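You operate a simulated robot arm through the tools that you are given. There is no shell and no other tool. Be economical: measure what you need, move in short steps, check, and stop when the job is done.

The job below is to be done with a simulated robot arm. You get a single attempt, and the scene is never put back.

JOB
Open the top red cabinet drawer, put the yellow pulley from there on top of the green sheets and shut the drawer again. Fetch the teal brush and stand it on top of the wrapped pink pack. Lift the front yellow lid open. Do these in any order. Set down upright: teal brush.

It is judged by the outcome, as a careful person would: the job done as asked, and still so three seconds after it is handed in. It fails if anything else is knocked over, pushed out of place, dropped, spilled or broken. Lids that push on must go on centred and level and be pressed home; caps that screw on are set level and turned clockwise until they are tight. Flat cloth is picked up by pressing the open fingertips on it (5 to 10 N) and closing them slowly along it; thin cloth reads only 2 to 8 mm in the jaws.

ROBOT AND FRAMES
A 7-joint arm with a fingered hand on a trunk, on a base that drives. Base frame: it is fixed to the floor where the robot stands at the start and does not move with it; the origin is under the middle of the robot, x ahead of it, y to its left, z up; the surface under the hand at the start is at about z = 0.94. Units: m, degrees, N and s.
Its first joint turns from -149.0 to 149.0 degrees. Places, roughly: front yellow lid [-1.7, 3.6, 0.6]; teal brush (5x3x21 cm) [-0.2, -1.5, 1]; top red cabinet drawer [0.7, -0.1, 0.8]; wrapped pink pack [-0.5, 2.25, 0.25]. Payload 3.5 kg.
The TCP is the grasp point between the finger pads, 0.03 m short of the fingertips. In the tool frame z runs along the fingers and y along their closing line. The gripper opens to 0.104 m. The gripper's body begins 0.035 m behind the TCP. The gripper is a hand of 4 fingers: y runs from the thumb to the fingers, the wrist lies at [-0.015, -0.11, -0.186] in the tool frame, and closing takes about 1.5 s.
Orientation is told as [roll, pitch, yaw] about the base's x, y, z axes, in that order, counted from this pose: with the fingers straight down and the wrist toward the robot, the tool's x, y and z point along [0, 1, 0], [1, 0, 0] and [0, 0, -1] of the base frame.

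CONTROLS
- The arm moves only by the tool jog_arm. Its arguments are lists of equal length, an entry for each row: "delta_pos": the shift along the tool's x, y, z in units of 250 mm (1.0 is 250 mm), a list of three; "turn": the turn, a rotation vector about the tool's x, y, z in units of 120 degrees (1.0 is 120 degrees), a list of three; "gripper": the gripper command, from -1 (fully open) to 1 (shut), values between in proportion. In form: {"delta_pos": [[tx, ty, tz], ...], "turn": [[wx, wy, wz], ...], "gripper": [gripper, ...]}. A call has 1 to 20 rows; each row is the pose to reach, as a shift and turn from the pose commanded when the call began, along the tool's axes at that moment. A call with a number of a shift or a turn outside -1 to 1 is refused whole. A row lasts 0.2 s, in which the tool goes at most 0.05 m and 8.6 degrees; a call with a longer step from one row to the next is refused whole, and so is a gripper value outside its range. A pose out of reach is approached as far as the arm can. The call stops where the force on the tool passes 40 N (or 10 N more than at its start, if that is more) or the arm is blocked; 0.2 s more then pass. The fingers move at their own pace (about 0.045 m/s each) and stop on an object; they squeeze with about 29 N. The grip force told is the motor's: it shows also when the fingers shut on nothing. Time passes only in rows, and 0.2 s behind the last, so rows that repeat a pose let the fingers close. It gives the time, the measured TCP pose, the force on the tool (base axes), the opening and the grip force at its end, in the units of the frame above (readings bear some noise), with the torque about the TCP (base axes, N m) and any sound that the robot's microphone picked up.
- Cameras (640 x 400 px; columns grow to the right, rows downward): "scene" is now at [0.0344, 0.1371, 1.4356]; the picture's right is [-0.38, -0.92, 0.00], its down [-0.58, 0.24, -0.78] and it looks along [0.72, -0.30, -0.63] (base axes); focal length 252 px, centre (320, 200). "wrist" rides on the gripper at [0.061, -0.092, -0.13] in the tool frame; the picture's right is [-0.81, 0.27, -0.52], its down [-0.53, -0.71, 0.46] and it looks along [-0.24, 0.64, 0.72] (tool axes); focal length 275 px, centre (320, 200).
- snapshot(camera): a new picture of that camera. No time passes.
- move_column(by): slides the trunk up (or, below 0, down) by that many m; the arm and the scene camera ride with it, the base frame stays. It gives what a move gives, with no picture.
- steer(legs): drives the robot by 1 to 6 legs, each [ahead, left, turn to the left] in m, m and degrees, along the robot's own axes; the way and the turn of a leg run together, so that a leg with both is an arc; at most 1.5 m and 180 degrees a leg. The arm and the cameras ride along, it lands a little off, and it stops where it bumps. It gives what a move gives.
- grasp_type(shape): the hand has 4 fingers and takes this shape, open, in about a second: jaw (thumb against the fingers, like two jaws); tri (thumb and two fingers); tip (a fingertip pinch); poke (one finger out to press); point (the index stretched); flat (the hand flat); cup (the hand cupped); fist (a fist). The gripper value then closes the fingers along that shape, each until it touches; the sizes above hold for jaw. It gives what a move gives, with no picture.
- pan_tilt(pan, tilt): turns the head with the scene camera to pan (to the left, within 155 degrees either way) and tilt (down, from -29 to 69), counted from straight ahead of the robot. It gives what a move gives.
- probe_pixels(camera, pixels): there is no depth. For up to 12 entries [column, row, z] of the newest picture of that camera ("zoom" is the newest enlarged one), the place [x, y] in the base frame at which the ray of that pixel passes the height z, good to about 0.002 m. No time passes.
- close_up(camera, box): a new picture of the part [left, top, right, bottom] of that camera's present view, enlarged. No time passes.
- sign_off(): hands the job in; it is judged then, once.

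Go step by step. Measure first, check grasps and placings, and put right what went wrong. The budget is 110 turns and 98 pictures, counting those below and the enlarged ones. Unless the task says otherwise, let go and move clear before handing in.

The tools are called after ">>>" by a JSON object that holds its "name" and its "arguments". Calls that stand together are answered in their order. jog_arm: Moves the arm, as the interface text tells. Its arguments: {"type":"object","properties":{"delta_pos":{"type":"array"},"turn":{"type":"array"},"gripper":{"type":"array"}},"required":["delta_pos","turn","gripper"]} The other tools are called the same way: move_column (by) slides the trunk up or down; grasp_type (shape) gives the hand a shape; steer (legs) drives the base; pan_tilt (pan, tilt) turns the head that bears the scene camera; snapshot (camera) takes a picture; probe_pixels (camera, pixels) gives the place at which the rays of pixels pass given heights; close_up (camera, box) takes an enlarged picture of a part of a camera's view; sign_off () hands the job in.

At the start:

```text
t: 0.0
ee_pos: [0.6531, -0.0163, 1.1574]
orientation: [0.0, 0.0, 0.0]
ft_force: [0.5, -0.7, 0.3]
torque: [0.04, 0.0, -0.01]
gripper_width: 0.1038
gripper_force: 0.2
shape: jaw
trunk travel left (down, up): [-0.475, 0.235]
robot x, y, heading: [-0.0014, -0.0022, 0.1]
head pan, tilt: [-22.6, 39.1]
```

scene: 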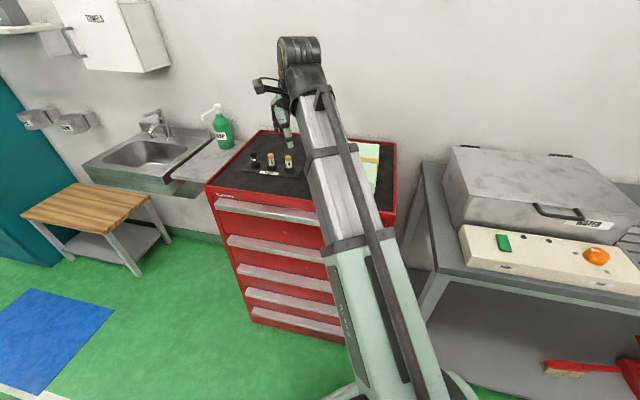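
wrist: 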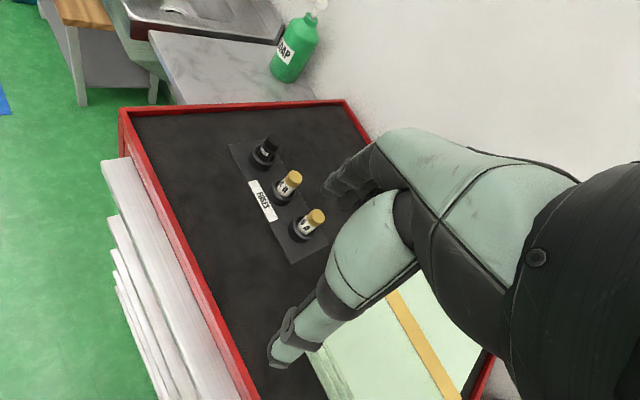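

The cabinet with red drawers is ahead, its top drawer handle around pixels (215-320, 200-225). I'll take a closer look at the drawer and the top.

>>> {"name": "close_up", "arguments": {"camera": "scene", "box": [190, 120, 420, 264]}}

>>> {"name": "close_up", "arguments": {"camera": "wrist", "box": [80, 100, 480, 400]}}

>>> {"name": "probe_pixels", "arguments": {"camera": "scene", "pixels": [[206, 184, 0.94], [262, 131, 0.94], [395, 143, 0.94], [217, 202, 0.86], [322, 220, 0.86], [375, 190, 0.94], [362, 145, 0.94]]}}

>>> {"name": "probe_pixels", "arguments": {"camera": "wrist", "pixels": [[119, 110, 0.94], [345, 101, 0.94], [250, 395, 0.94], [102, 160, 0.86], [310, 350, 0.94], [330, 398, 0.94], [495, 350, 0.94], [265, 155, 0.95], [305, 235, 0.95]]}}

```text
2.78 times, centred on (305, 192) of scene
```

zoom: 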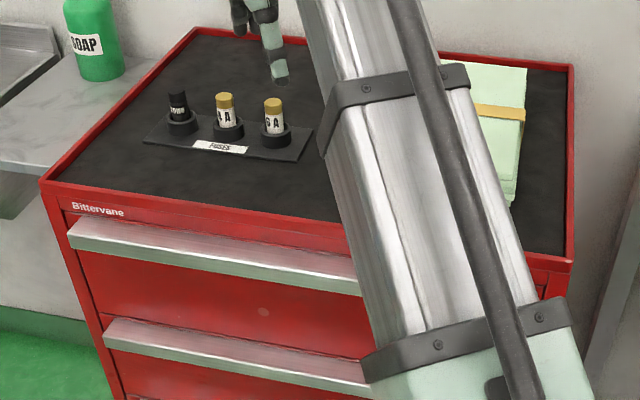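

```text
1.33 times, centred on (280, 250) of wrist
```

zoom: 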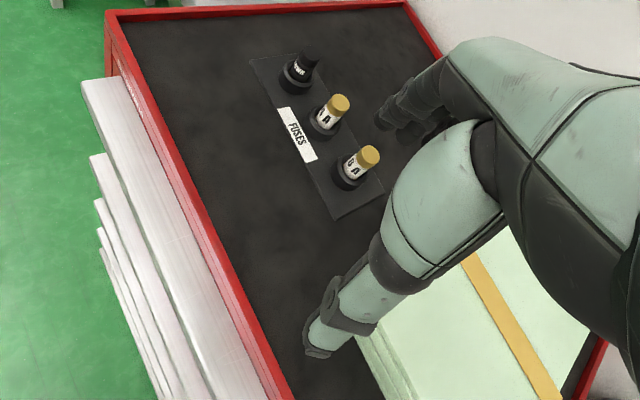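

```text
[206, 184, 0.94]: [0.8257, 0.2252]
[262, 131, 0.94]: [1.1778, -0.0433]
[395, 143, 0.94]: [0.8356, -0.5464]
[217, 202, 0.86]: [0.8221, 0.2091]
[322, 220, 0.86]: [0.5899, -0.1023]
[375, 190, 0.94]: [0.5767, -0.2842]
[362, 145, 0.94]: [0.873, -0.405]
```

```text
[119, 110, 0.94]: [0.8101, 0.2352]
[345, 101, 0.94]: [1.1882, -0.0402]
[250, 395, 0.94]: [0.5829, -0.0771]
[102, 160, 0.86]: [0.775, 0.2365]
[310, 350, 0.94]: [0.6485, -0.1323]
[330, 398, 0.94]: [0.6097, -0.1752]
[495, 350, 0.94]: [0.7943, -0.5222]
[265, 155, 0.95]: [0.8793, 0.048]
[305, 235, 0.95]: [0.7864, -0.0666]
```

The probes show the cabinet is turned about -36°: its front edge runs from (0.81,0.235) to about (0.46,-0.27). I'll move the robot so it squarely faces the drawers, about 0.85 m away.

>>> {"name": "steer", "arguments": {"legs": [[-0.06, 0.476, 0], [0, 0, -35.6]]}}

>>> {"name": "pan_tilt", "arguments": {"pan": 0, "tilt": 40}}

>>> {"name": "snapshot", "arguments": {"camera": "scene"}}

>>> {"name": "snapshot", "arguments": {"camera": "wrist"}}

```text
t: 4.5
ee_pos: [0.463, 0.0858, 1.1574]
orientation: [-0.1, 0.0, -35.3]
ft_force: [-0.5, -0.3, 0.8]
torque: [0.0, -0.01, -0.03]
gripper_width: 0.1038
gripper_force: 0.2
shape: jaw
trunk travel left (down, up): [-0.475, 0.235]
robot x, y, heading: [-0.0582, 0.4773, -35.4]
head pan, tilt: [-22.6, 39.1]
```

```text
t: 5.4
ee_pos: [0.463, 0.084, 1.1579]
orientation: [-0.1, 0.0, -35.4]
ft_force: [-0.8, -0.2, -0.2]
torque: [-0.03, 0.02, -0.04]
gripper_width: 0.1037
gripper_force: 0.0
shape: jaw
trunk travel left (down, up): [-0.475, 0.235]
robot x, y, heading: [-0.0611, 0.4751, -35.3]
head pan, tilt: [0.0, 40.0]
```

```text
93 pictures are left
```

scene: 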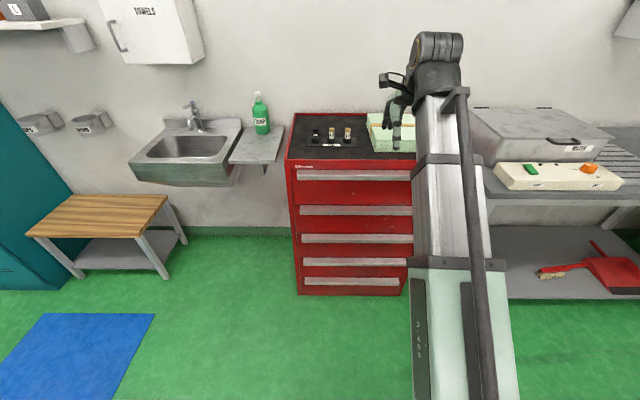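

```text
92 pictures are left
```

wrist: 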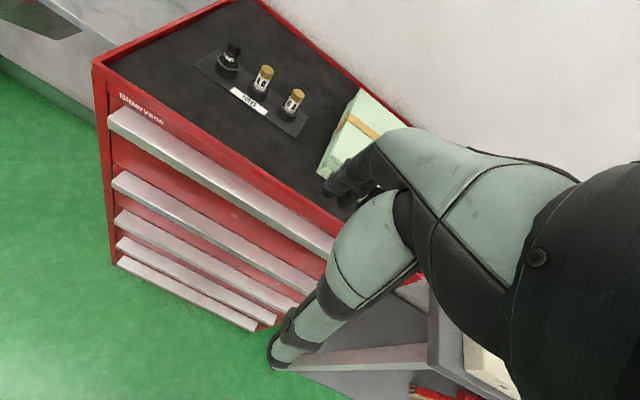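

The robot now squarely faces the drawers. I'll enlarge the handle and measure it.

>>> {"name": "close_up", "arguments": {"camera": "scene", "box": [280, 130, 424, 220]}}

>>> {"name": "close_up", "arguments": {"camera": "wrist", "box": [80, 50, 340, 212]}}

>>> {"name": "probe_pixels", "arguments": {"camera": "scene", "pixels": [[290, 162, 0.94], [297, 169, 0.9], [297, 169, 0.88], [297, 169, 0.86], [297, 180, 0.88], [297, 180, 0.86], [297, 180, 0.84]]}}

>>> {"name": "probe_pixels", "arguments": {"camera": "wrist", "pixels": [[92, 63, 0.94], [108, 108, 0.9], [108, 108, 0.88], [108, 108, 0.86], [113, 127, 0.88], [113, 127, 0.86], [113, 127, 0.84]]}}

```text
4.44 times, centred on (352, 175) of scene
```

zoom: 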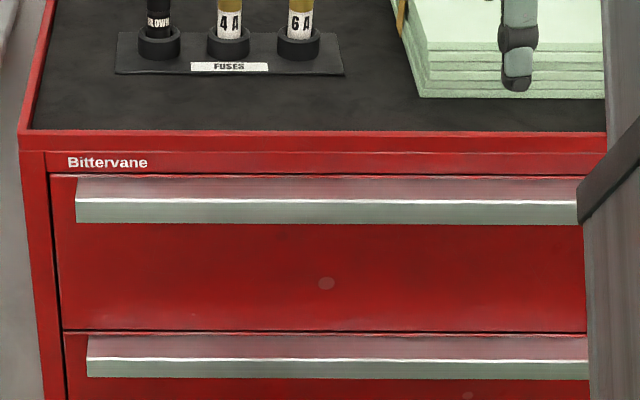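

```text
2.46 times, centred on (210, 131) of wrist
```

zoom: 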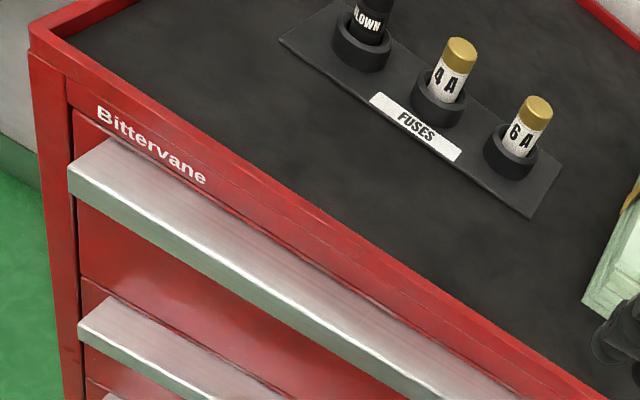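

```text
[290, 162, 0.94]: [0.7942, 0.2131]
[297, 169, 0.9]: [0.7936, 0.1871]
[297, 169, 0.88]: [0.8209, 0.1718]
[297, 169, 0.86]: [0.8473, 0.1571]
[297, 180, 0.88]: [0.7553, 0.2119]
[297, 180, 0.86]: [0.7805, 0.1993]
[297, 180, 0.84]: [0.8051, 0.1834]
```

```text
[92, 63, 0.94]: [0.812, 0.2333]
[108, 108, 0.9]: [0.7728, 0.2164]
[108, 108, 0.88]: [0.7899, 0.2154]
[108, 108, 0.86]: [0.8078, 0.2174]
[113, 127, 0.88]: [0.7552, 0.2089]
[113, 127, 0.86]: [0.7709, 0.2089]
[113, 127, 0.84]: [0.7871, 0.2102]
```

I'll triangulate the handle's edges from both pictures.

>>> {"name": "probe_pixels", "arguments": {"camera": "scene", "pixels": [[297.1, 175, 0.9], [297.1, 175, 0.88], [297.1, 175, 0.86], [297.1, 180.2, 0.88], [297.1, 180.2, 0.86], [297.1, 180.2, 0.84], [297.3, 169.8, 0.9], [297.3, 169.8, 0.88]]}}

>>> {"name": "probe_pixels", "arguments": {"camera": "wrist", "pixels": [[107.6, 117, 0.9], [107.6, 117, 0.88], [107.6, 117, 0.86], [108.5, 128, 0.88], [108.5, 128, 0.86], [108.5, 128, 0.84], [125, 106, 0.9], [125, 106, 0.88]]}}

```text
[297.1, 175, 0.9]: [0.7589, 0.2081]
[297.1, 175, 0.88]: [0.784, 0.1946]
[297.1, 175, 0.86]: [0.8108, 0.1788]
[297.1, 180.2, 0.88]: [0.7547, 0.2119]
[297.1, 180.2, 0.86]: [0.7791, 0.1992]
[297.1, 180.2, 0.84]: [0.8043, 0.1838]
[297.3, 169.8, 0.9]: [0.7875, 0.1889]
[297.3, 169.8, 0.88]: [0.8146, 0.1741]
```

```text
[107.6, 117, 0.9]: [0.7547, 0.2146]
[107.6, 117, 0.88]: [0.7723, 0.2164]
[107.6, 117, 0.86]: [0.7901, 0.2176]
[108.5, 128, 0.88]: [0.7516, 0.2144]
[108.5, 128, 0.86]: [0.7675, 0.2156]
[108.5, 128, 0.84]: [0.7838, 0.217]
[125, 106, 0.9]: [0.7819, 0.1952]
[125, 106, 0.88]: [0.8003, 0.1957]
```

The handle is a bar, z 0.88–0.90, sticking out about 3.4 cm with its front at 0.818 m ahead of the robot. I'll lower the trunk and turn the hand horizontal in front of it.

>>> {"name": "move_column", "arguments": {"by": -0.2}}

>>> {"name": "jog_arm", "arguments": {"delta_pos": [[0, 0, 0.02], [0, 0, 0.04], [0, 0, 0.06], [0, 0, 0.08], [0, 0, 0.1], [0, 0, 0.13], [0, 0, 0.16], [0, 0, 0.19], [0, 0, 0.22], [0, 0, 0.25], [0, 0, 0.268], [0, 0, 0.268]], "turn": [[-0.07, 0, 0], [-0.14, 0, 0], [-0.21, 0, 0], [-0.28, 0, 0], [-0.35, 0, 0], [-0.42, 0, 0], [-0.49, 0, 0], [-0.56, 0, 0], [-0.63, 0, 0], [-0.7, 0, 0], [-0.75, 0, 0], [-0.75, 0, 0]], "gripper": [-1, -1, -1, -1, -1, -1, -1, -1, -1, -1, -1, -1]}}

>>> {"name": "snapshot", "arguments": {"camera": "scene"}}

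>>> {"name": "snapshot", "arguments": {"camera": "wrist"}}

```text
t: 7.6
ee_pos: [0.4636, 0.0855, 0.957]
orientation: [0.0, 0.0, -35.4]
ft_force: [1.1, 0.7, -0.7]
torque: [0.0, -0.02, -0.01]
gripper_width: 0.1039
gripper_force: 0.1
shape: jaw
trunk travel left (down, up): [-0.275, 0.435]
robot x, y, heading: [-0.0615, 0.4756, -35.1]
head pan, tilt: [0.0, 40.0]
```

```text
t: 10.2
ee_pos: [0.4415, 0.0638, 0.9002]
orientation: [-32.8, -88.2, -1.1]
ft_force: [0.4, -0.2, 0.1]
torque: [-0.03, -0.01, -0.06]
gripper_width: 0.104
gripper_force: 0.0
shape: jaw
out of reach, approached as far as the arm can: row 8, 9, 10, 11, 12
trunk travel left (down, up): [-0.275, 0.435]
robot x, y, heading: [-0.0626, 0.4744, -35.3]
head pan, tilt: [0.0, 40.0]
```

```text
89 pictures are left
```

scene: 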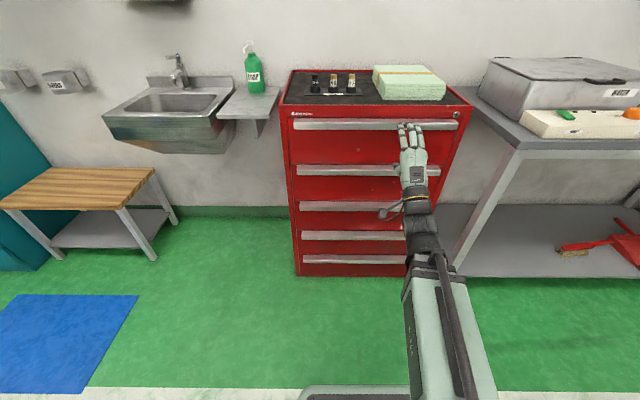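

```text
88 pictures are left
```

wrist: 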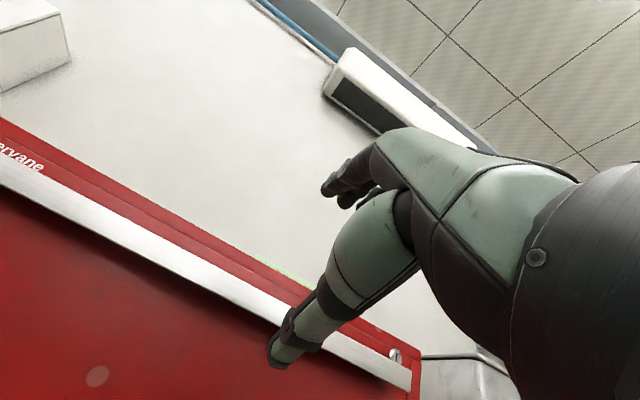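

The hand is horizontal, with the fingers at ahead 0.65, z 0.90. I'll move it forward in part, levelling to z 0.89, then check.

>>> {"name": "jog_arm", "arguments": {"delta_pos": [[0, 0, 0.1], [0, 0, 0.2], [0, 0, 0.3], [0, 0, 0.4], [0, 0, 0.4]], "turn": [[0, 0, 0], [0, 0, 0], [0, 0, 0], [0, 0, 0], [0, 0, 0]], "gripper": [-0.2, -0.2, -0.2, -0.2, -0.2]}}

>>> {"name": "snapshot", "arguments": {"camera": "wrist"}}

>>> {"name": "close_up", "arguments": {"camera": "scene", "box": [280, 60, 480, 185]}}

```text
t: 11.4
ee_pos: [0.509, -0.0096, 0.9061]
orientation: [-58.4, -88.8, 24.5]
ft_force: [-0.5, 0.7, 0.4]
torque: [0.0, -0.04, 0.0]
gripper_width: 0.0631
gripper_force: 0.0
shape: jaw
out of reach, approached as far as the arm can: row 1, 2, 3, 4, 5
trunk travel left (down, up): [-0.275, 0.435]
robot x, y, heading: [-0.0609, 0.4764, -35.4]
head pan, tilt: [0.0, 40.0]
```

```text
87 pictures are left
```

wrist: 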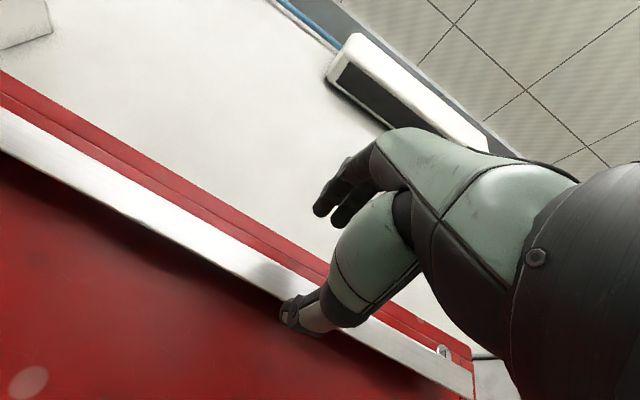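

```text
3.20 times, centred on (380, 122) of scene
```

zoom: 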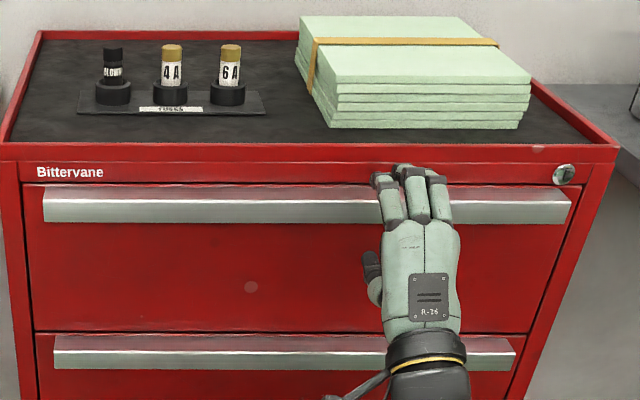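

Pose was not fully reached (actual ahead 0.746, left -0.067, z 0.906), likely a wrist limit. I'll lower the trunk further and raise the hand to ease it.

>>> {"name": "move_column", "arguments": {"by": -0.2}}

>>> {"name": "jog_arm", "arguments": {"delta_pos": [[0, 0.1, -0.05], [0, 0.25, -0.05], [0, 0.4, -0.05], [0, 0.55, -0.05], [0, 0.7, -0.05], [0, 0.8, -0.05], [0, 0.8, -0.05], [0, 0.8, -0.05]], "turn": [[0, 0, 0], [0, 0, 0], [0, 0, 0], [0, 0, 0], [0, 0, 0], [0, 0, 0], [0, 0, 0], [0, 0, 0]], "gripper": [-0.2, -0.2, -0.2, -0.2, -0.2, -0.2, -0.2, -0.2]}}

```text
t: 13.5
ee_pos: [0.5089, -0.0094, 0.7061]
orientation: [-58.8, -88.7, 24.9]
ft_force: [-0.8, -0.2, -1.0]
torque: [-0.01, 0.02, 0.01]
gripper_width: 0.0626
gripper_force: 0.1
shape: jaw
trunk travel left (down, up): [-0.075, 0.635]
robot x, y, heading: [-0.059, 0.4732, -35.2]
head pan, tilt: [0.0, 40.0]
```

```text
t: 15.3
ee_pos: [0.5026, -0.0001, 0.9062]
orientation: [-58.0, -88.8, 24.0]
ft_force: [-0.4, 0.2, -0.2]
torque: [0.03, -0.01, 0.01]
gripper_width: 0.0626
gripper_force: 0.1
shape: jaw
trunk travel left (down, up): [-0.075, 0.635]
robot x, y, heading: [-0.057, 0.4743, -35.4]
head pan, tilt: [0.0, 40.0]
```

Now in reach. I'll move forward 8.5 cm, down 1.6 cm and left 6 cm so the fingers straddle the handle.

>>> {"name": "jog_arm", "arguments": {"delta_pos": [[0.08, -0.02, 0], [0.16, -0.04, 0.04], [0.24, -0.064, 0.08], [0.24, -0.064, 0.16], [0.24, -0.064, 0.24], [0.24, -0.064, 0.31], [0.24, -0.064, 0.34], [0.24, -0.064, 0.34]], "turn": [[0, 0, 0], [0, 0, 0], [0, 0, 0], [0, 0, 0], [0, 0, 0], [0, 0, 0], [0, 0, 0], [0, 0, 0]], "gripper": [-0.2, -0.2, -0.2, -0.2, -0.2, -0.2, -0.2, -0.2]}}

>>> {"name": "snapshot", "arguments": {"camera": "wrist"}}

>>> {"name": "snapshot", "arguments": {"camera": "scene"}}

```text
t: 17.1
ee_pos: [0.5981, 0.0007, 0.8922]
orientation: [-70.5, -88.4, 37.0]
ft_force: [-29.5, 22.8, -1.6]
torque: [-0.65, -0.85, 0.05]
gripper_width: 0.0611
gripper_force: 0.1
shape: jaw
out of reach, approached as far as the arm can: row 5, 6, 7, 8
trunk travel left (down, up): [-0.075, 0.635]
robot x, y, heading: [-0.0607, 0.4724, -35.4]
head pan, tilt: [0.0, 40.0]
```

```text
85 pictures are left
```

wrist: 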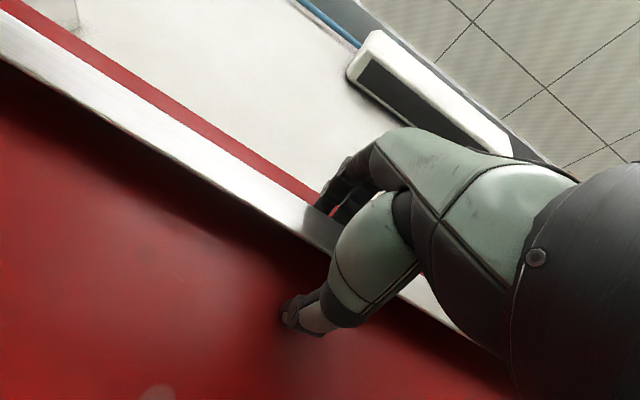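

```text
84 pictures are left
```

scene: 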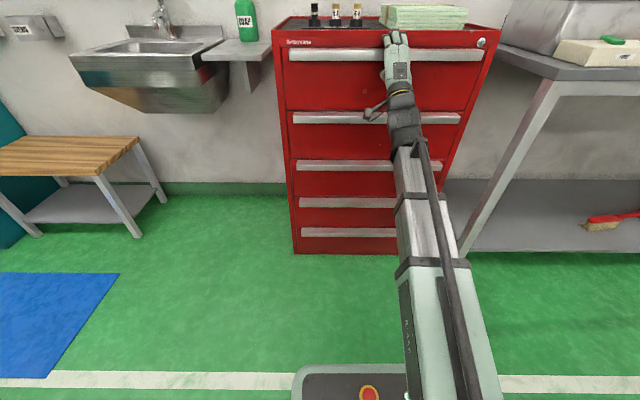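

The fingertips press the drawer face (37 N), with thumb below and fingers above the handle. I'll back off slightly and close.

>>> {"name": "jog_arm", "arguments": {"delta_pos": [[0, 0, -0.02], [0, 0, -0.02], [0, 0, -0.02], [0, 0, -0.02], [0, 0, -0.02], [0, 0, -0.02], [0, 0, -0.02], [0, 0, -0.02]], "turn": [[0, 0, 0], [0, 0, 0], [0, 0, 0], [0, 0, 0], [0, 0, 0], [0, 0, 0], [0, 0, 0], [0, 0, 0]], "gripper": [0.2, 0.5, 1, 1, 1, 1, 1, 1]}}

>>> {"name": "snapshot", "arguments": {"camera": "wrist"}}

```text
t: 18.9
ee_pos: [0.5959, -0.0006, 0.8907]
orientation: [-59.9, -88.4, 26.6]
ft_force: [2.5, -3.8, 8.2]
torque: [-0.54, -0.5, -0.06]
gripper_width: 0.025
gripper_force: 28.9
shape: jaw
trunk travel left (down, up): [-0.075, 0.635]
robot x, y, heading: [-0.0602, 0.476, -35.2]
head pan, tilt: [0.0, 40.0]
```

```text
83 pictures are left
```

wrist: 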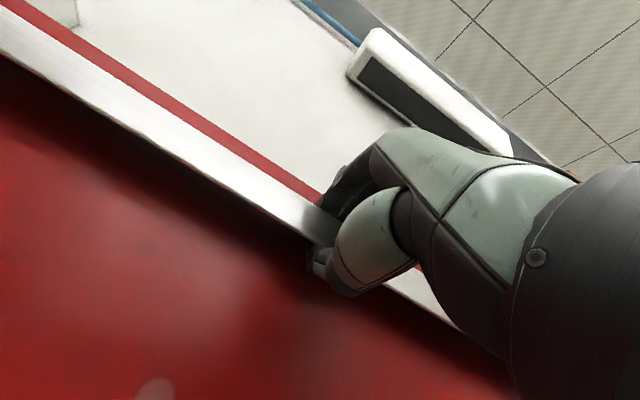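

The handle is gripped (25 mm, 29 N). I'll drive back 0.28 m to pull the drawer open.

>>> {"name": "steer", "arguments": {"legs": [[-0.15, 0, 0], [-0.13, 0, 0]]}}

>>> {"name": "snapshot", "arguments": {"camera": "scene"}}

```text
t: 21.2
ee_pos: [0.3684, 0.1615, 0.8918]
orientation: [-61.9, -88.4, 28.5]
ft_force: [7.4, 7.4, 6.6]
torque: [-0.62, -0.47, 0.17]
gripper_width: 0.0246
gripper_force: 29.0
shape: jaw
trunk travel left (down, up): [-0.075, 0.635]
robot x, y, heading: [-0.2876, 0.6373, -35.2]
head pan, tilt: [0.0, 40.0]
```

```text
82 pictures are left
```

scene: 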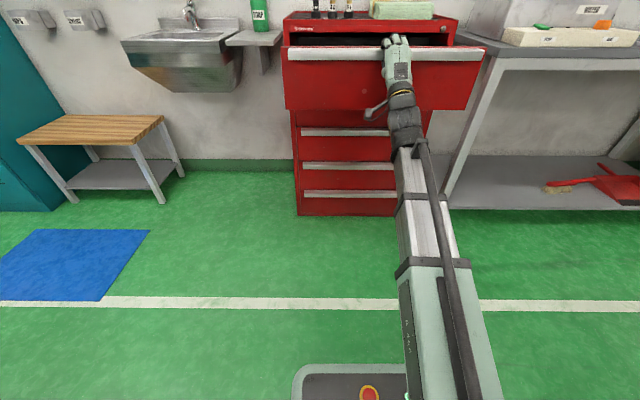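

The drawer is open about 0.28 m. I'll release, back away, raise the trunk and look inside.

>>> {"name": "jog_arm", "arguments": {"delta_pos": [[0, 0, 0], [0, 0, 0], [0, 0, 0], [0, 0, 0], [0, 0, 0]], "turn": [[0, 0, 0], [0, 0, 0], [0, 0, 0], [0, 0, 0], [0, 0, 0]], "gripper": [-0.2, -0.2, -0.2, -0.2, -0.2]}}

>>> {"name": "steer", "arguments": {"legs": [[-0.12, 0, 0]]}}

>>> {"name": "move_column", "arguments": {"by": 0.45}}

>>> {"name": "jog_arm", "arguments": {"delta_pos": [[0, 0, 0], [0, 0, 0], [0, 0, 0], [0, 0, 0], [0, 0, 0], [0, 0, 0], [0, 0, 0], [0, 0, 0], [0, 0, 0], [0, 0, 0], [0, 0, 0]], "turn": [[0.07, 0, 0], [0.14, 0, 0], [0.21, 0, 0], [0.28, 0, 0], [0.35, 0, 0], [0.42, 0, 0], [0.49, 0, 0], [0.56, 0, 0], [0.63, 0, 0], [0.69, 0, 0], [0.74, 0, 0]], "gripper": [-1, -1, -1, -1, -1, -1, -1, -1, -1, -1, -1]}}

>>> {"name": "snapshot", "arguments": {"camera": "scene"}}

>>> {"name": "snapshot", "arguments": {"camera": "wrist"}}

```text
t: 22.4
ee_pos: [0.3682, 0.1607, 0.8922]
orientation: [-60.3, -88.4, 27.0]
ft_force: [0.3, 0.3, -0.1]
torque: [0.02, 0.03, -0.01]
gripper_width: 0.0621
gripper_force: 0.1
shape: jaw
trunk travel left (down, up): [-0.075, 0.635]
robot x, y, heading: [-0.2905, 0.6352, -35.2]
head pan, tilt: [0.0, 40.0]
```

```text
t: 23.6
ee_pos: [0.2701, 0.2312, 0.8902]
orientation: [-60.4, -88.4, 27.0]
ft_force: [0.0, 0.0, -0.4]
torque: [-0.02, 0.0, -0.02]
gripper_width: 0.0621
gripper_force: 0.1
shape: jaw
trunk travel left (down, up): [-0.075, 0.635]
robot x, y, heading: [-0.3888, 0.7077, -35.3]
head pan, tilt: [0.0, 40.0]
```

```text
refused: 0.45 is not a number from -0.4 to 0.4
```

```text
t: 26.0
ee_pos: [0.2694, 0.2294, 0.8915]
orientation: [-1.4, -0.3, -33.4]
ft_force: [-0.3, -0.4, -0.1]
torque: [-0.04, 0.01, 0.0]
gripper_width: 0.1038
gripper_force: 0.0
shape: jaw
out of reach, approached as far as the arm can: row 2, 3
trunk travel left (down, up): [-0.075, 0.635]
robot x, y, heading: [-0.3892, 0.7039, -35.2]
head pan, tilt: [0.0, 40.0]
```

```text
81 pictures are left
```

scene: 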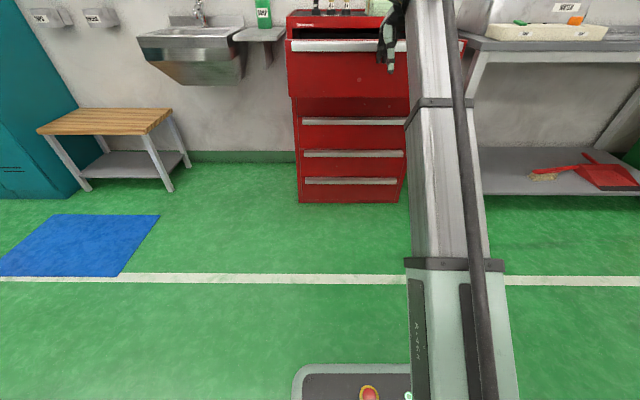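

```text
80 pictures are left
```

wrist: 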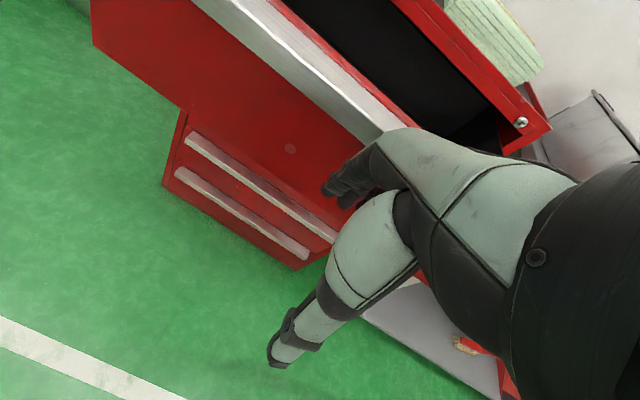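

Hand points down in front of the drawer without touching. I'll raise the trunk 0.4 and look into the drawer.

>>> {"name": "move_column", "arguments": {"by": 0.4}}

>>> {"name": "snapshot", "arguments": {"camera": "scene"}}

>>> {"name": "snapshot", "arguments": {"camera": "wrist"}}

```text
t: 29.9
ee_pos: [0.2709, 0.2315, 1.2915]
orientation: [-1.4, -0.4, -33.4]
ft_force: [-0.1, 0.4, 0.0]
torque: [-0.03, -0.02, 0.01]
gripper_width: 0.1038
gripper_force: 0.1
shape: jaw
trunk travel left (down, up): [-0.475, 0.235]
robot x, y, heading: [-0.3872, 0.7044, -35.4]
head pan, tilt: [0.0, 40.0]
```

```text
79 pictures are left
```

scene: 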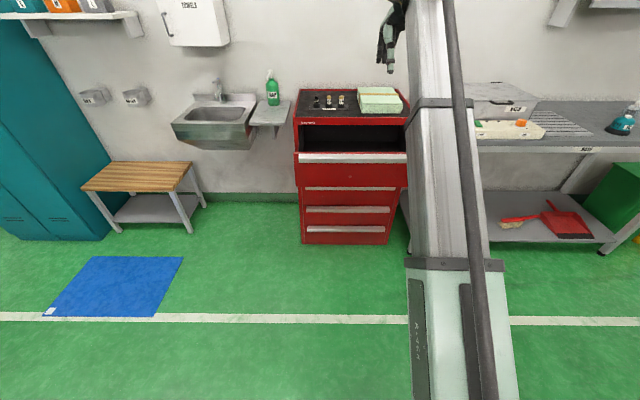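

```text
78 pictures are left
```

wrist: 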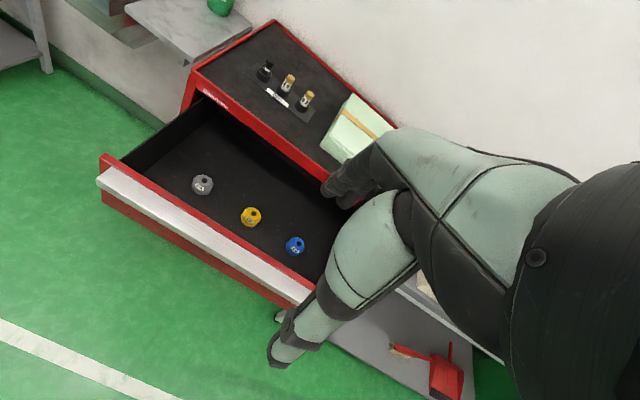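

The drawer holds a grey, a yellow (251,216) and a blue pulley. I'll enlarge the yellow one.

>>> {"name": "close_up", "arguments": {"camera": "wrist", "box": [90, 70, 410, 270]}}

>>> {"name": "probe_pixels", "arguments": {"camera": "wrist", "pixels": [[251, 217, 0.84], [251, 217, 0.82], [251, 217, 0.8], [203, 185, 0.82], [295, 245, 0.82], [97, 180, 0.9], [103, 155, 0.91], [327, 118, 0.94], [344, 138, 0.99], [352, 93, 0.99]]}}

```text
2.00 times, centred on (250, 170) of wrist
```

zoom: 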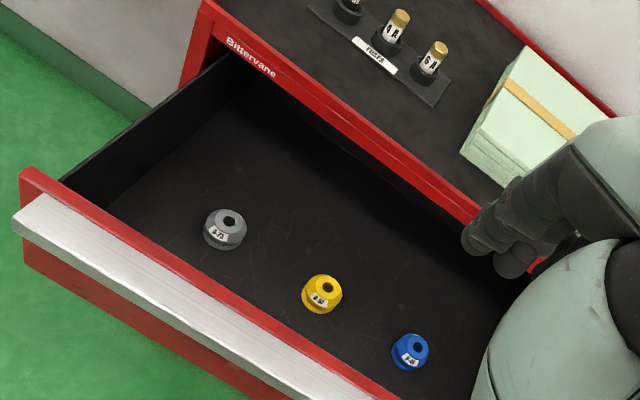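

```text
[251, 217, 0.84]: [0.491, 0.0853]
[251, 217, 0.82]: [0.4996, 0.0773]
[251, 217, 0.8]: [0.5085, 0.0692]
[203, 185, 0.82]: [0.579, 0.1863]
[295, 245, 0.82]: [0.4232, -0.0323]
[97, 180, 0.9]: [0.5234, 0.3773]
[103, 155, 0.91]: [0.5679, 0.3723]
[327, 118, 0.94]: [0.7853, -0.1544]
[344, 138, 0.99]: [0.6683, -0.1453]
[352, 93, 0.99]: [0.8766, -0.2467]
```

I'll drive 0.22 m forward, which puts the hand nearly over the yellow pulley, and triangulate its height.

>>> {"name": "steer", "arguments": {"legs": [[0.2, 0, 0]]}}

>>> {"name": "snapshot", "arguments": {"camera": "wrist"}}

>>> {"name": "snapshot", "arguments": {"camera": "scene"}}

```text
t: 31.5
ee_pos: [0.4318, 0.1121, 1.2911]
orientation: [-1.4, -0.4, -33.5]
ft_force: [0.1, -0.4, 0.3]
torque: [0.02, -0.01, -0.03]
gripper_width: 0.1041
gripper_force: 0.2
shape: jaw
trunk travel left (down, up): [-0.475, 0.235]
robot x, y, heading: [-0.2224, 0.5874, -35.4]
head pan, tilt: [0.0, 40.0]
```

```text
76 pictures are left
```

wrist: 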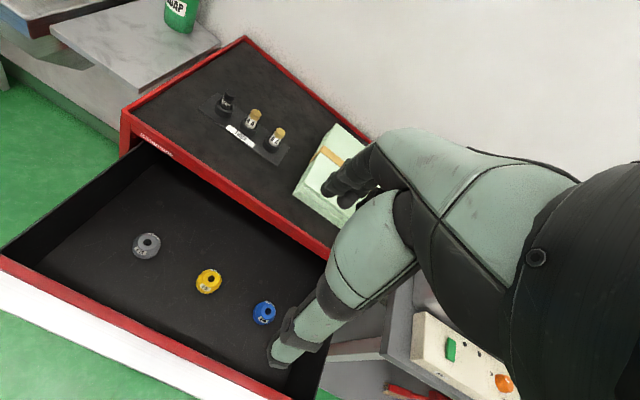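

```text
75 pictures are left
```

scene: 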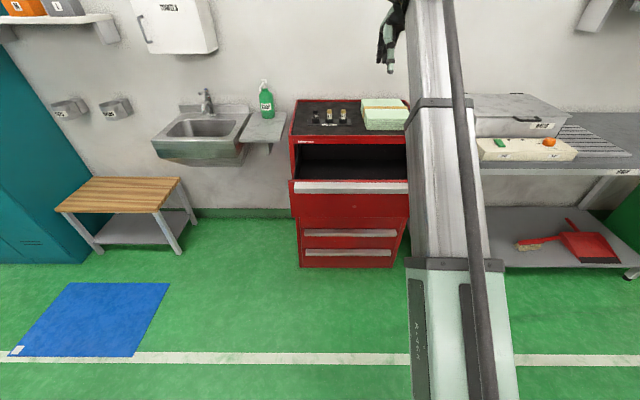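

>>> {"name": "probe_pixels", "arguments": {"camera": "wrist", "pixels": [[208.5, 281.5, 0.84], [208.5, 281.5, 0.82], [208.5, 281.5, 0.8], [208.5, 281.5, 0.78], [147, 246, 0.82], [147, 246, 0.8], [264, 312, 0.82], [340, 124, 0.99], [293, 193, 0.99], [330, 240, 0.94]]}}

>>> {"name": "close_up", "arguments": {"camera": "wrist", "box": [100, 200, 340, 350]}}

>>> {"name": "close_up", "arguments": {"camera": "wrist", "box": [180, 80, 400, 218]}}

```text
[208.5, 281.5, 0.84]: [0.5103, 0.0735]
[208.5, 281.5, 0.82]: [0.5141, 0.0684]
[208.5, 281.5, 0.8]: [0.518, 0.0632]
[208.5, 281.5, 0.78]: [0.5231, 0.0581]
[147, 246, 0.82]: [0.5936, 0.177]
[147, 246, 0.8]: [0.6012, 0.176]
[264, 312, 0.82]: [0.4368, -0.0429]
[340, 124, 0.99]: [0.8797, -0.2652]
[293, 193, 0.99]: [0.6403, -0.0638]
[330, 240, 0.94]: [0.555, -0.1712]
```

```text
2.67 times, centred on (220, 275) of wrist
```

zoom: 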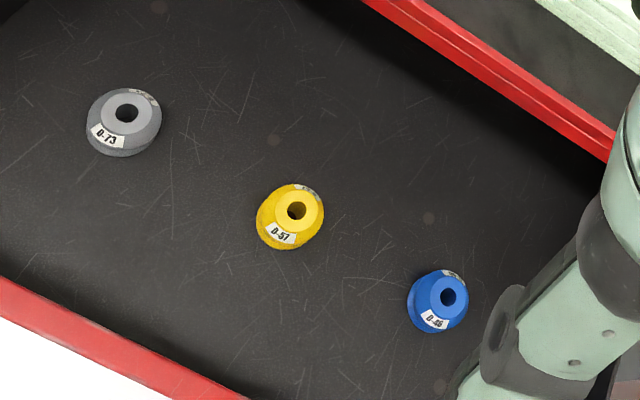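

```text
2.90 times, centred on (290, 149) of wrist
```

zoom: 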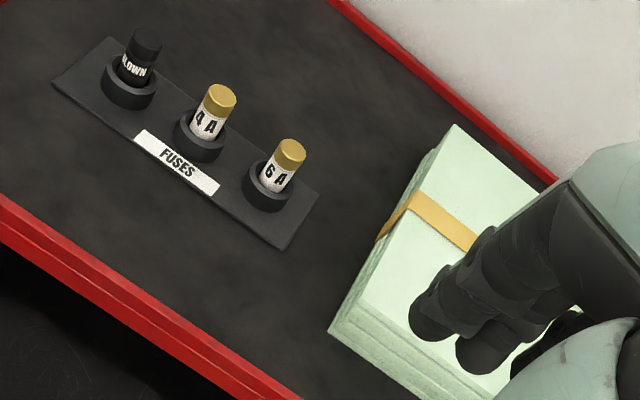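

Triangulation puts the pulley near (0.522,0.060), mid-height around 0.76–0.78. I'll drive a bit closer and bring the hand down over it for a better look.

>>> {"name": "steer", "arguments": {"legs": [[0.1, 0, 0]]}}

>>> {"name": "jog_arm", "arguments": {"delta_pos": [[0, 0, 0.2], [0, 0, 0.4], [0, 0, 0.6], [0, 0, 0.8], [0, 0, 1.0], [0, 0, 1.0]], "turn": [[0, 0, 0], [0, 0, 0], [0, 0, 0], [0, 0, 0], [0, 0, 0], [0, 0, 0]], "gripper": [-1, -1, -1, -1, -1, -1]}}

>>> {"name": "snapshot", "arguments": {"camera": "wrist"}}

>>> {"name": "snapshot", "arguments": {"camera": "scene"}}

```text
t: 32.6
ee_pos: [0.5148, 0.0535, 1.2912]
orientation: [-1.4, -0.4, -33.6]
ft_force: [-0.4, 0.4, 0.0]
torque: [0.01, -0.03, 0.01]
gripper_width: 0.104
gripper_force: 0.1
shape: jaw
trunk travel left (down, up): [-0.475, 0.235]
robot x, y, heading: [-0.1399, 0.5327, -35.5]
head pan, tilt: [0.0, 40.0]
```

```text
t: 34.0
ee_pos: [0.5125, 0.0454, 1.0421]
orientation: [-1.3, -0.4, -33.6]
ft_force: [-0.9, -0.9, 0.2]
torque: [-0.03, 0.04, 0.0]
gripper_width: 0.104
gripper_force: 0.0
shape: jaw
trunk travel left (down, up): [-0.475, 0.235]
robot x, y, heading: [-0.1396, 0.5332, -35.6]
head pan, tilt: [0.0, 40.0]
```

```text
72 pictures are left
```

wrist: 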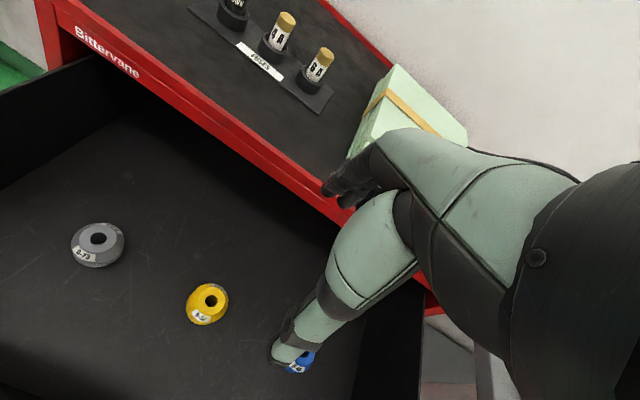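

```text
71 pictures are left
```

scene: 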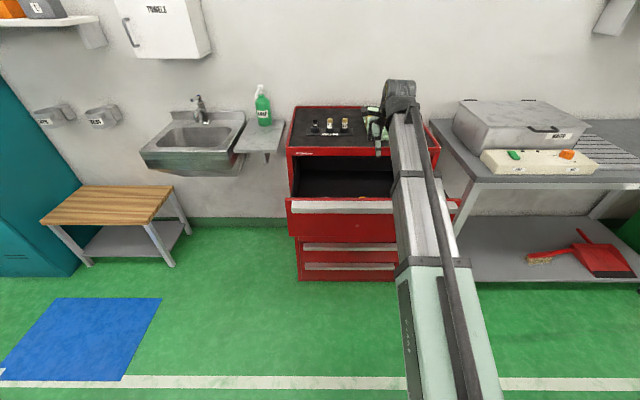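

>>> {"name": "probe_pixels", "arguments": {"camera": "wrist", "pixels": [[207, 304, 0.8], [207, 304, 0.78], [207, 304, 0.76], [207, 304, 0.74], [210.5, 300, 0.8], [210.5, 300, 0.78], [186, 310, 0.77], [229, 297, 0.77], [98, 246, 0.77], [300, 362, 0.77]]}}

>>> {"name": "close_up", "arguments": {"camera": "wrist", "box": [160, 260, 260, 340]}}

```text
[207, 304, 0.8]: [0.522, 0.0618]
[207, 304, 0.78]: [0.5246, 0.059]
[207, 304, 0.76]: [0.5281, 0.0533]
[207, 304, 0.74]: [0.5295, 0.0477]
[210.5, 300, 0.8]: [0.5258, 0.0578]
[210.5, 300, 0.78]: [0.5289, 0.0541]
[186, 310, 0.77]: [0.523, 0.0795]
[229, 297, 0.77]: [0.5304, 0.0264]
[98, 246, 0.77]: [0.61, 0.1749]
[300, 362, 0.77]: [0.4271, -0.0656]
```

```text
5.00 times, centred on (210, 300) of wrist
```

zoom: 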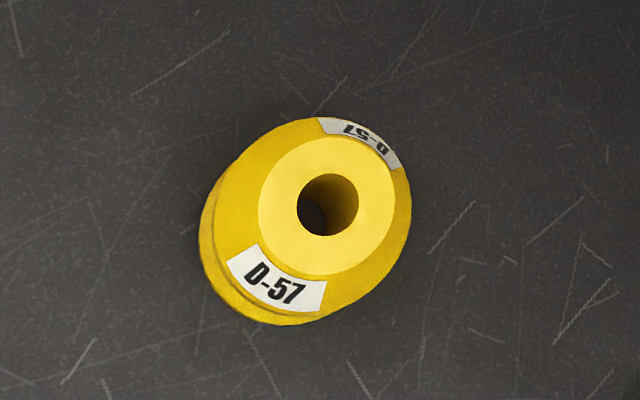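

The pulley is about 53 mm wide, centred near (0.527,0.053), body centre z≈0.76. Before descending, I check the forearm's clearance over the drawer front.

>>> {"name": "close_up", "arguments": {"camera": "scene", "box": [280, 60, 480, 260]}}

```text
2.00 times, centred on (380, 160) of scene
```

zoom: 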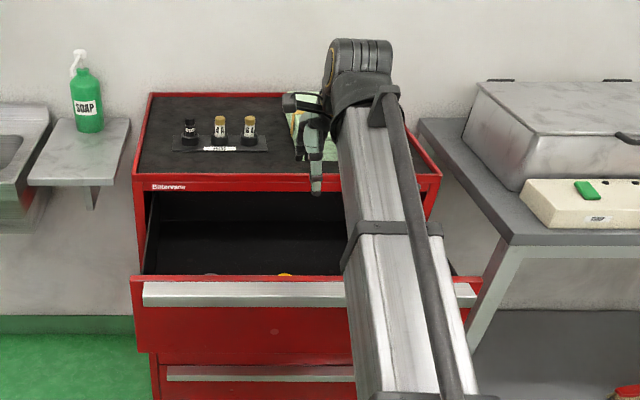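

>>> {"name": "probe_pixels", "arguments": {"camera": "scene", "pixels": [[397, 92, 1.25], [397, 92, 1.35], [397, 110, 1.2], [397, 110, 1.15], [412, 175, 1.15], [412, 175, 1.05], [430, 260, 1.1], [430, 260, 1.0]]}}

```text
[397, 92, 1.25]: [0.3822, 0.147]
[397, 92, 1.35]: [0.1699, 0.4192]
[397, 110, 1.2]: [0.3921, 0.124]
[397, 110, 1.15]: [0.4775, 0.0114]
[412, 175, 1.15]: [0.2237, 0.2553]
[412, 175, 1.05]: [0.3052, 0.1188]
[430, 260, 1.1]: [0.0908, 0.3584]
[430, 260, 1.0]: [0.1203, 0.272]
```

The boom runs straight from a shoulder near z≈1.0 to the wrist. Raising the trunk will make it clear the drawer front, so I raise it 0.22 and lower the hand.

>>> {"name": "move_column", "arguments": {"by": 0.22}}

>>> {"name": "jog_arm", "arguments": {"delta_pos": [[0.057, 0.03, 0.18], [0.057, 0.03, 0.36], [0.057, 0.03, 0.54], [0.057, 0.03, 0.72], [0.057, 0.03, 0.88], [0.057, 0.03, 1.0], [0.057, 0.03, 1.0]], "turn": [[0, 0, 0], [0, 0, 0], [0, 0, 0], [0, 0, 0], [0, 0, 0], [0, 0, 0], [0, 0, 0]], "gripper": [-1, -1, -1, -1, -1, -1, -1]}}

>>> {"name": "jog_arm", "arguments": {"delta_pos": [[0, 0, 0.14], [0, 0, 0.28], [0, 0, 0.42], [0, 0, 0.48], [0, 0, 0.48]], "turn": [[0, 0, 0], [0, 0, 0], [0, 0, 0], [0, 0, 0], [0, 0, 0]], "gripper": [-1, -1, -1, -1, -1]}}

>>> {"name": "snapshot", "arguments": {"camera": "wrist"}}

>>> {"name": "snapshot", "arguments": {"camera": "scene"}}

```text
t: 36.3
ee_pos: [0.5124, 0.047, 1.2623]
orientation: [-1.5, -0.4, -33.6]
ft_force: [-0.2, 0.0, -1.0]
torque: [0.01, 0.01, -0.02]
gripper_width: 0.1039
gripper_force: 0.1
shape: jaw
trunk travel left (down, up): [-0.695, 0.015]
robot x, y, heading: [-0.1419, 0.5337, -35.5]
head pan, tilt: [0.0, 40.0]
```

```text
t: 37.9
ee_pos: [0.5239, 0.0483, 1.0099]
orientation: [-1.4, -0.4, -33.7]
ft_force: [0.1, 0.9, -0.9]
torque: [-0.01, 0.04, 0.01]
gripper_width: 0.1043
gripper_force: 0.0
shape: jaw
trunk travel left (down, up): [-0.695, 0.015]
robot x, y, heading: [-0.1423, 0.5288, -35.6]
head pan, tilt: [0.0, 40.0]
```

```text
t: 39.1
ee_pos: [0.5255, 0.0465, 0.8909]
orientation: [-1.4, -0.4, -33.6]
ft_force: [0.0, -0.4, -0.5]
torque: [0.0, 0.03, 0.01]
gripper_width: 0.1039
gripper_force: 0.0
shape: jaw
trunk travel left (down, up): [-0.695, 0.015]
robot x, y, heading: [-0.1431, 0.5353, -35.2]
head pan, tilt: [0.0, 40.0]
```

```text
68 pictures are left
```

wrist: 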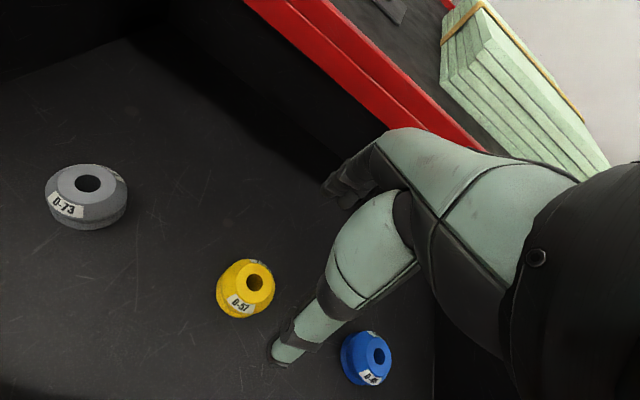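

```text
67 pictures are left
```

scene: 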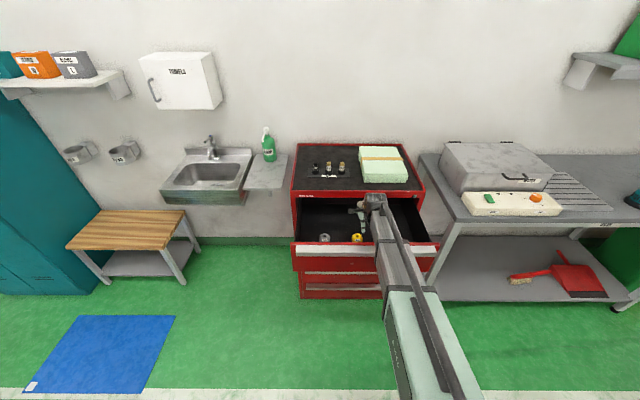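

>>> {"name": "probe_pixels", "arguments": {"camera": "wrist", "pixels": [[245, 289, 0.78], [245, 289, 0.77], [245, 289, 0.76], [245, 289, 0.75], [255, 282, 0.8], [255, 282, 0.79], [255, 282, 0.78], [255, 282, 0.77], [216, 291, 0.76], [240, 318, 0.75]]}}

>>> {"name": "close_up", "arguments": {"camera": "wrist", "box": [190, 240, 320, 360]}}

>>> {"name": "close_up", "arguments": {"camera": "scene", "box": [280, 140, 440, 300]}}

```text
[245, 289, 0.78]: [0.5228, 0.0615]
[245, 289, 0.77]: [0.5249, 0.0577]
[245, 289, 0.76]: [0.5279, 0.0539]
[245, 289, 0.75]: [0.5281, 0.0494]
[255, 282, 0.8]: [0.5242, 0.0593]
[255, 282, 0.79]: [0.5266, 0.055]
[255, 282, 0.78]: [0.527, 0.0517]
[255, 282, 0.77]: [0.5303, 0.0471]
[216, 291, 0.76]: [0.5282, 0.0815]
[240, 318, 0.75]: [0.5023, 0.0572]
```

```text
3.33 times, centred on (255, 300) of wrist
```

zoom: 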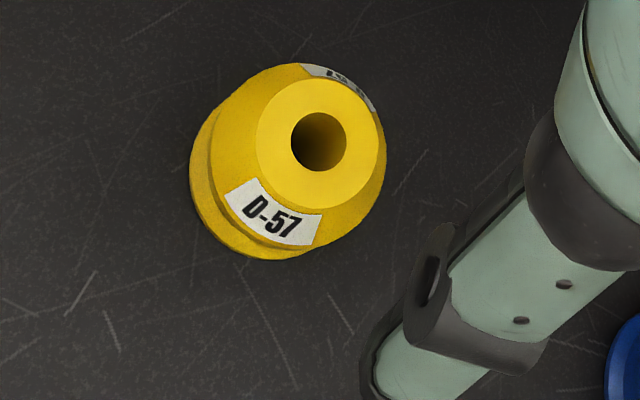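

```text
2.50 times, centred on (360, 220) of scene
```

zoom: 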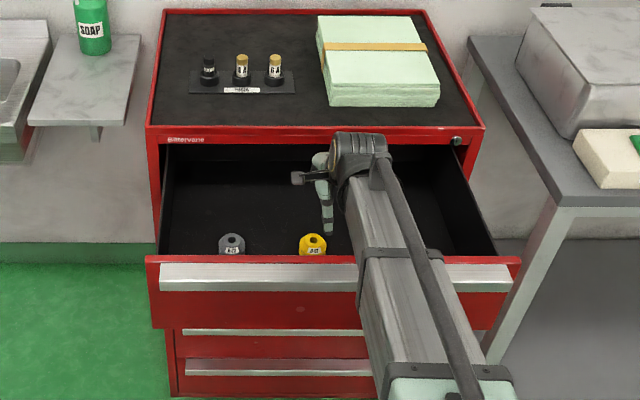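

Estimated centre (0.527,0.053), top z≈0.785. I'll correct 7 mm sideways and descend to TCP z≈0.775.

>>> {"name": "jog_arm", "arguments": {"delta_pos": [[0.028, -0.008, 0.1], [0.028, -0.008, 0.2], [0.028, -0.008, 0.3], [0.028, -0.008, 0.38], [0.028, -0.008, 0.43], [0.028, -0.008, 0.46], [0.028, -0.008, 0.46]], "turn": [[0, 0, 0], [0, 0, 0], [0, 0, 0], [0, 0, 0], [0, 0, 0], [0, 0, 0], [0, 0, 0]], "gripper": [-1, -1, -1, -1, -1, -1, -1]}}

>>> {"name": "snapshot", "arguments": {"camera": "wrist"}}

>>> {"name": "close_up", "arguments": {"camera": "scene", "box": [280, 140, 440, 300]}}

```text
t: 40.7
ee_pos: [0.5251, 0.0499, 0.7769]
orientation: [-1.5, -0.5, -33.5]
ft_force: [-0.7, 0.9, 5.3]
torque: [-0.23, -0.24, 0.0]
gripper_width: 0.1036
gripper_force: 0.1
shape: jaw
trunk travel left (down, up): [-0.695, 0.015]
robot x, y, heading: [-0.1373, 0.5301, -35.1]
head pan, tilt: [0.0, 40.0]
```

```text
64 pictures are left
```

wrist: 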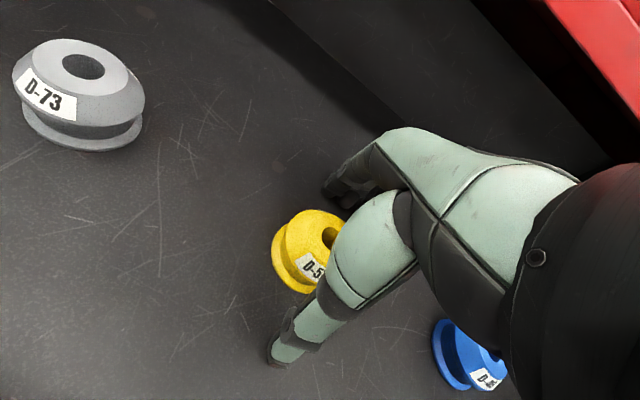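

```text
2.50 times, centred on (360, 220) of scene
```

zoom: 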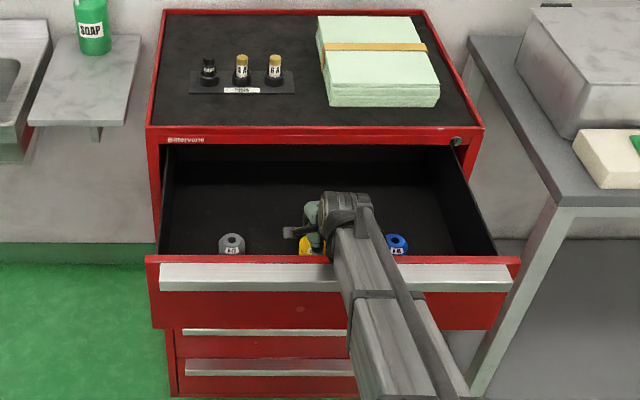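

There's a light 5 N contact, so the tips are about at the drawer floor and the pulley is between thumb and fingers. I'll raise 3 mm and close.

>>> {"name": "jog_arm", "arguments": {"delta_pos": [[0, 0, -0.012], [0, 0, -0.012], [0, 0, -0.012], [0, 0, -0.012], [0, 0, -0.012], [0, 0, -0.012], [0, 0, -0.012], [0, 0, -0.012]], "turn": [[0, 0, 0], [0, 0, 0], [0, 0, 0], [0, 0, 0], [0, 0, 0], [0, 0, 0], [0, 0, 0], [0, 0, 0]], "gripper": [-0.5, 0, 0.5, 1, 1, 1, 1, 1]}}

>>> {"name": "jog_arm", "arguments": {"delta_pos": [[0, 0, -0.1], [0, 0, -0.2], [0, 0, -0.36], [0, 0, -0.52], [0, 0, -0.68], [0, 0, -0.84], [0, 0, -1.0]], "turn": [[0, 0, 0], [0, 0, 0], [0, 0, 0], [0, 0, 0], [0, 0, 0], [0, 0, 0], [0, 0, 0]], "gripper": [1, 1, 1, 1, 1, 1, 1]}}

>>> {"name": "snapshot", "arguments": {"camera": "wrist"}}

```text
t: 42.5
ee_pos: [0.5259, 0.0497, 0.7784]
orientation: [-1.4, -0.4, -33.6]
ft_force: [-0.5, 0.2, -0.4]
torque: [-0.02, 0.02, 0.0]
gripper_width: 0.0412
gripper_force: 28.5
shape: jaw
trunk travel left (down, up): [-0.695, 0.015]
robot x, y, heading: [-0.1424, 0.531, -35.5]
head pan, tilt: [0.0, 40.0]
```

```text
t: 44.1
ee_pos: [0.5275, 0.0576, 1.0298]
orientation: [-1.5, -0.4, -33.6]
ft_force: [-0.1, 0.6, -0.4]
torque: [0.0, 0.0, 0.0]
gripper_width: 0.0411
gripper_force: 29.0
shape: jaw
trunk travel left (down, up): [-0.695, 0.015]
robot x, y, heading: [-0.1413, 0.5291, -35.6]
head pan, tilt: [0.0, 40.0]
```

```text
62 pictures are left
```

wrist: 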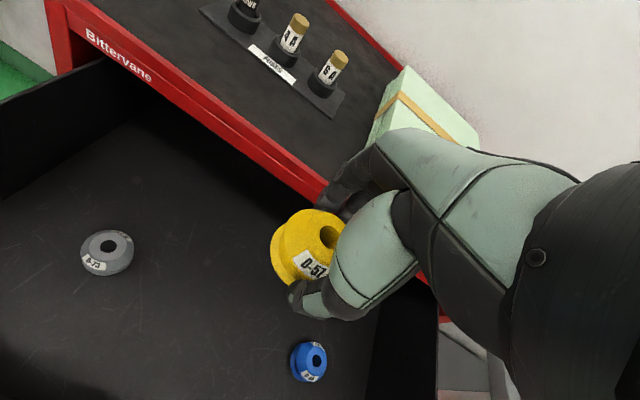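

Pulley held (41 mm, 29 N) and lifted to z 1.03. Now I measure the green sheets' stack height and place.

>>> {"name": "probe_pixels", "arguments": {"camera": "scene", "pixels": [[363.2, 182.4, 0.94], [407.5, 181.6, 0.94], [358.4, 146.8, 0.98], [395.2, 146, 0.98], [408, 175.2, 0.98], [363.2, 175.2, 0.98], [363.2, 175.2, 0.97], [408, 175.2, 0.97]]}}

>>> {"name": "close_up", "arguments": {"camera": "scene", "box": [340, 130, 420, 190]}}

```text
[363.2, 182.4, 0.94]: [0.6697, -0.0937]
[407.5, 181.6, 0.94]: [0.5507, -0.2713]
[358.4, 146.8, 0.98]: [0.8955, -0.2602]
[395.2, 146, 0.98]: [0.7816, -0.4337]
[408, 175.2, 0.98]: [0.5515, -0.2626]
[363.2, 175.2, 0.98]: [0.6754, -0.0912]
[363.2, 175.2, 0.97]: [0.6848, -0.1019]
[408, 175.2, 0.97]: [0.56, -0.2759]
```

```text
6.67 times, centred on (380, 160) of scene
```

zoom: 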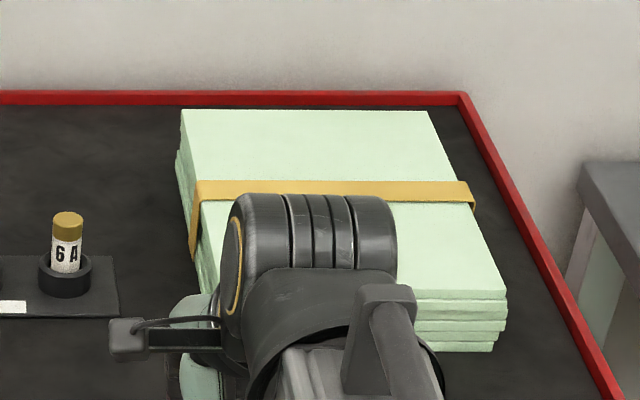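

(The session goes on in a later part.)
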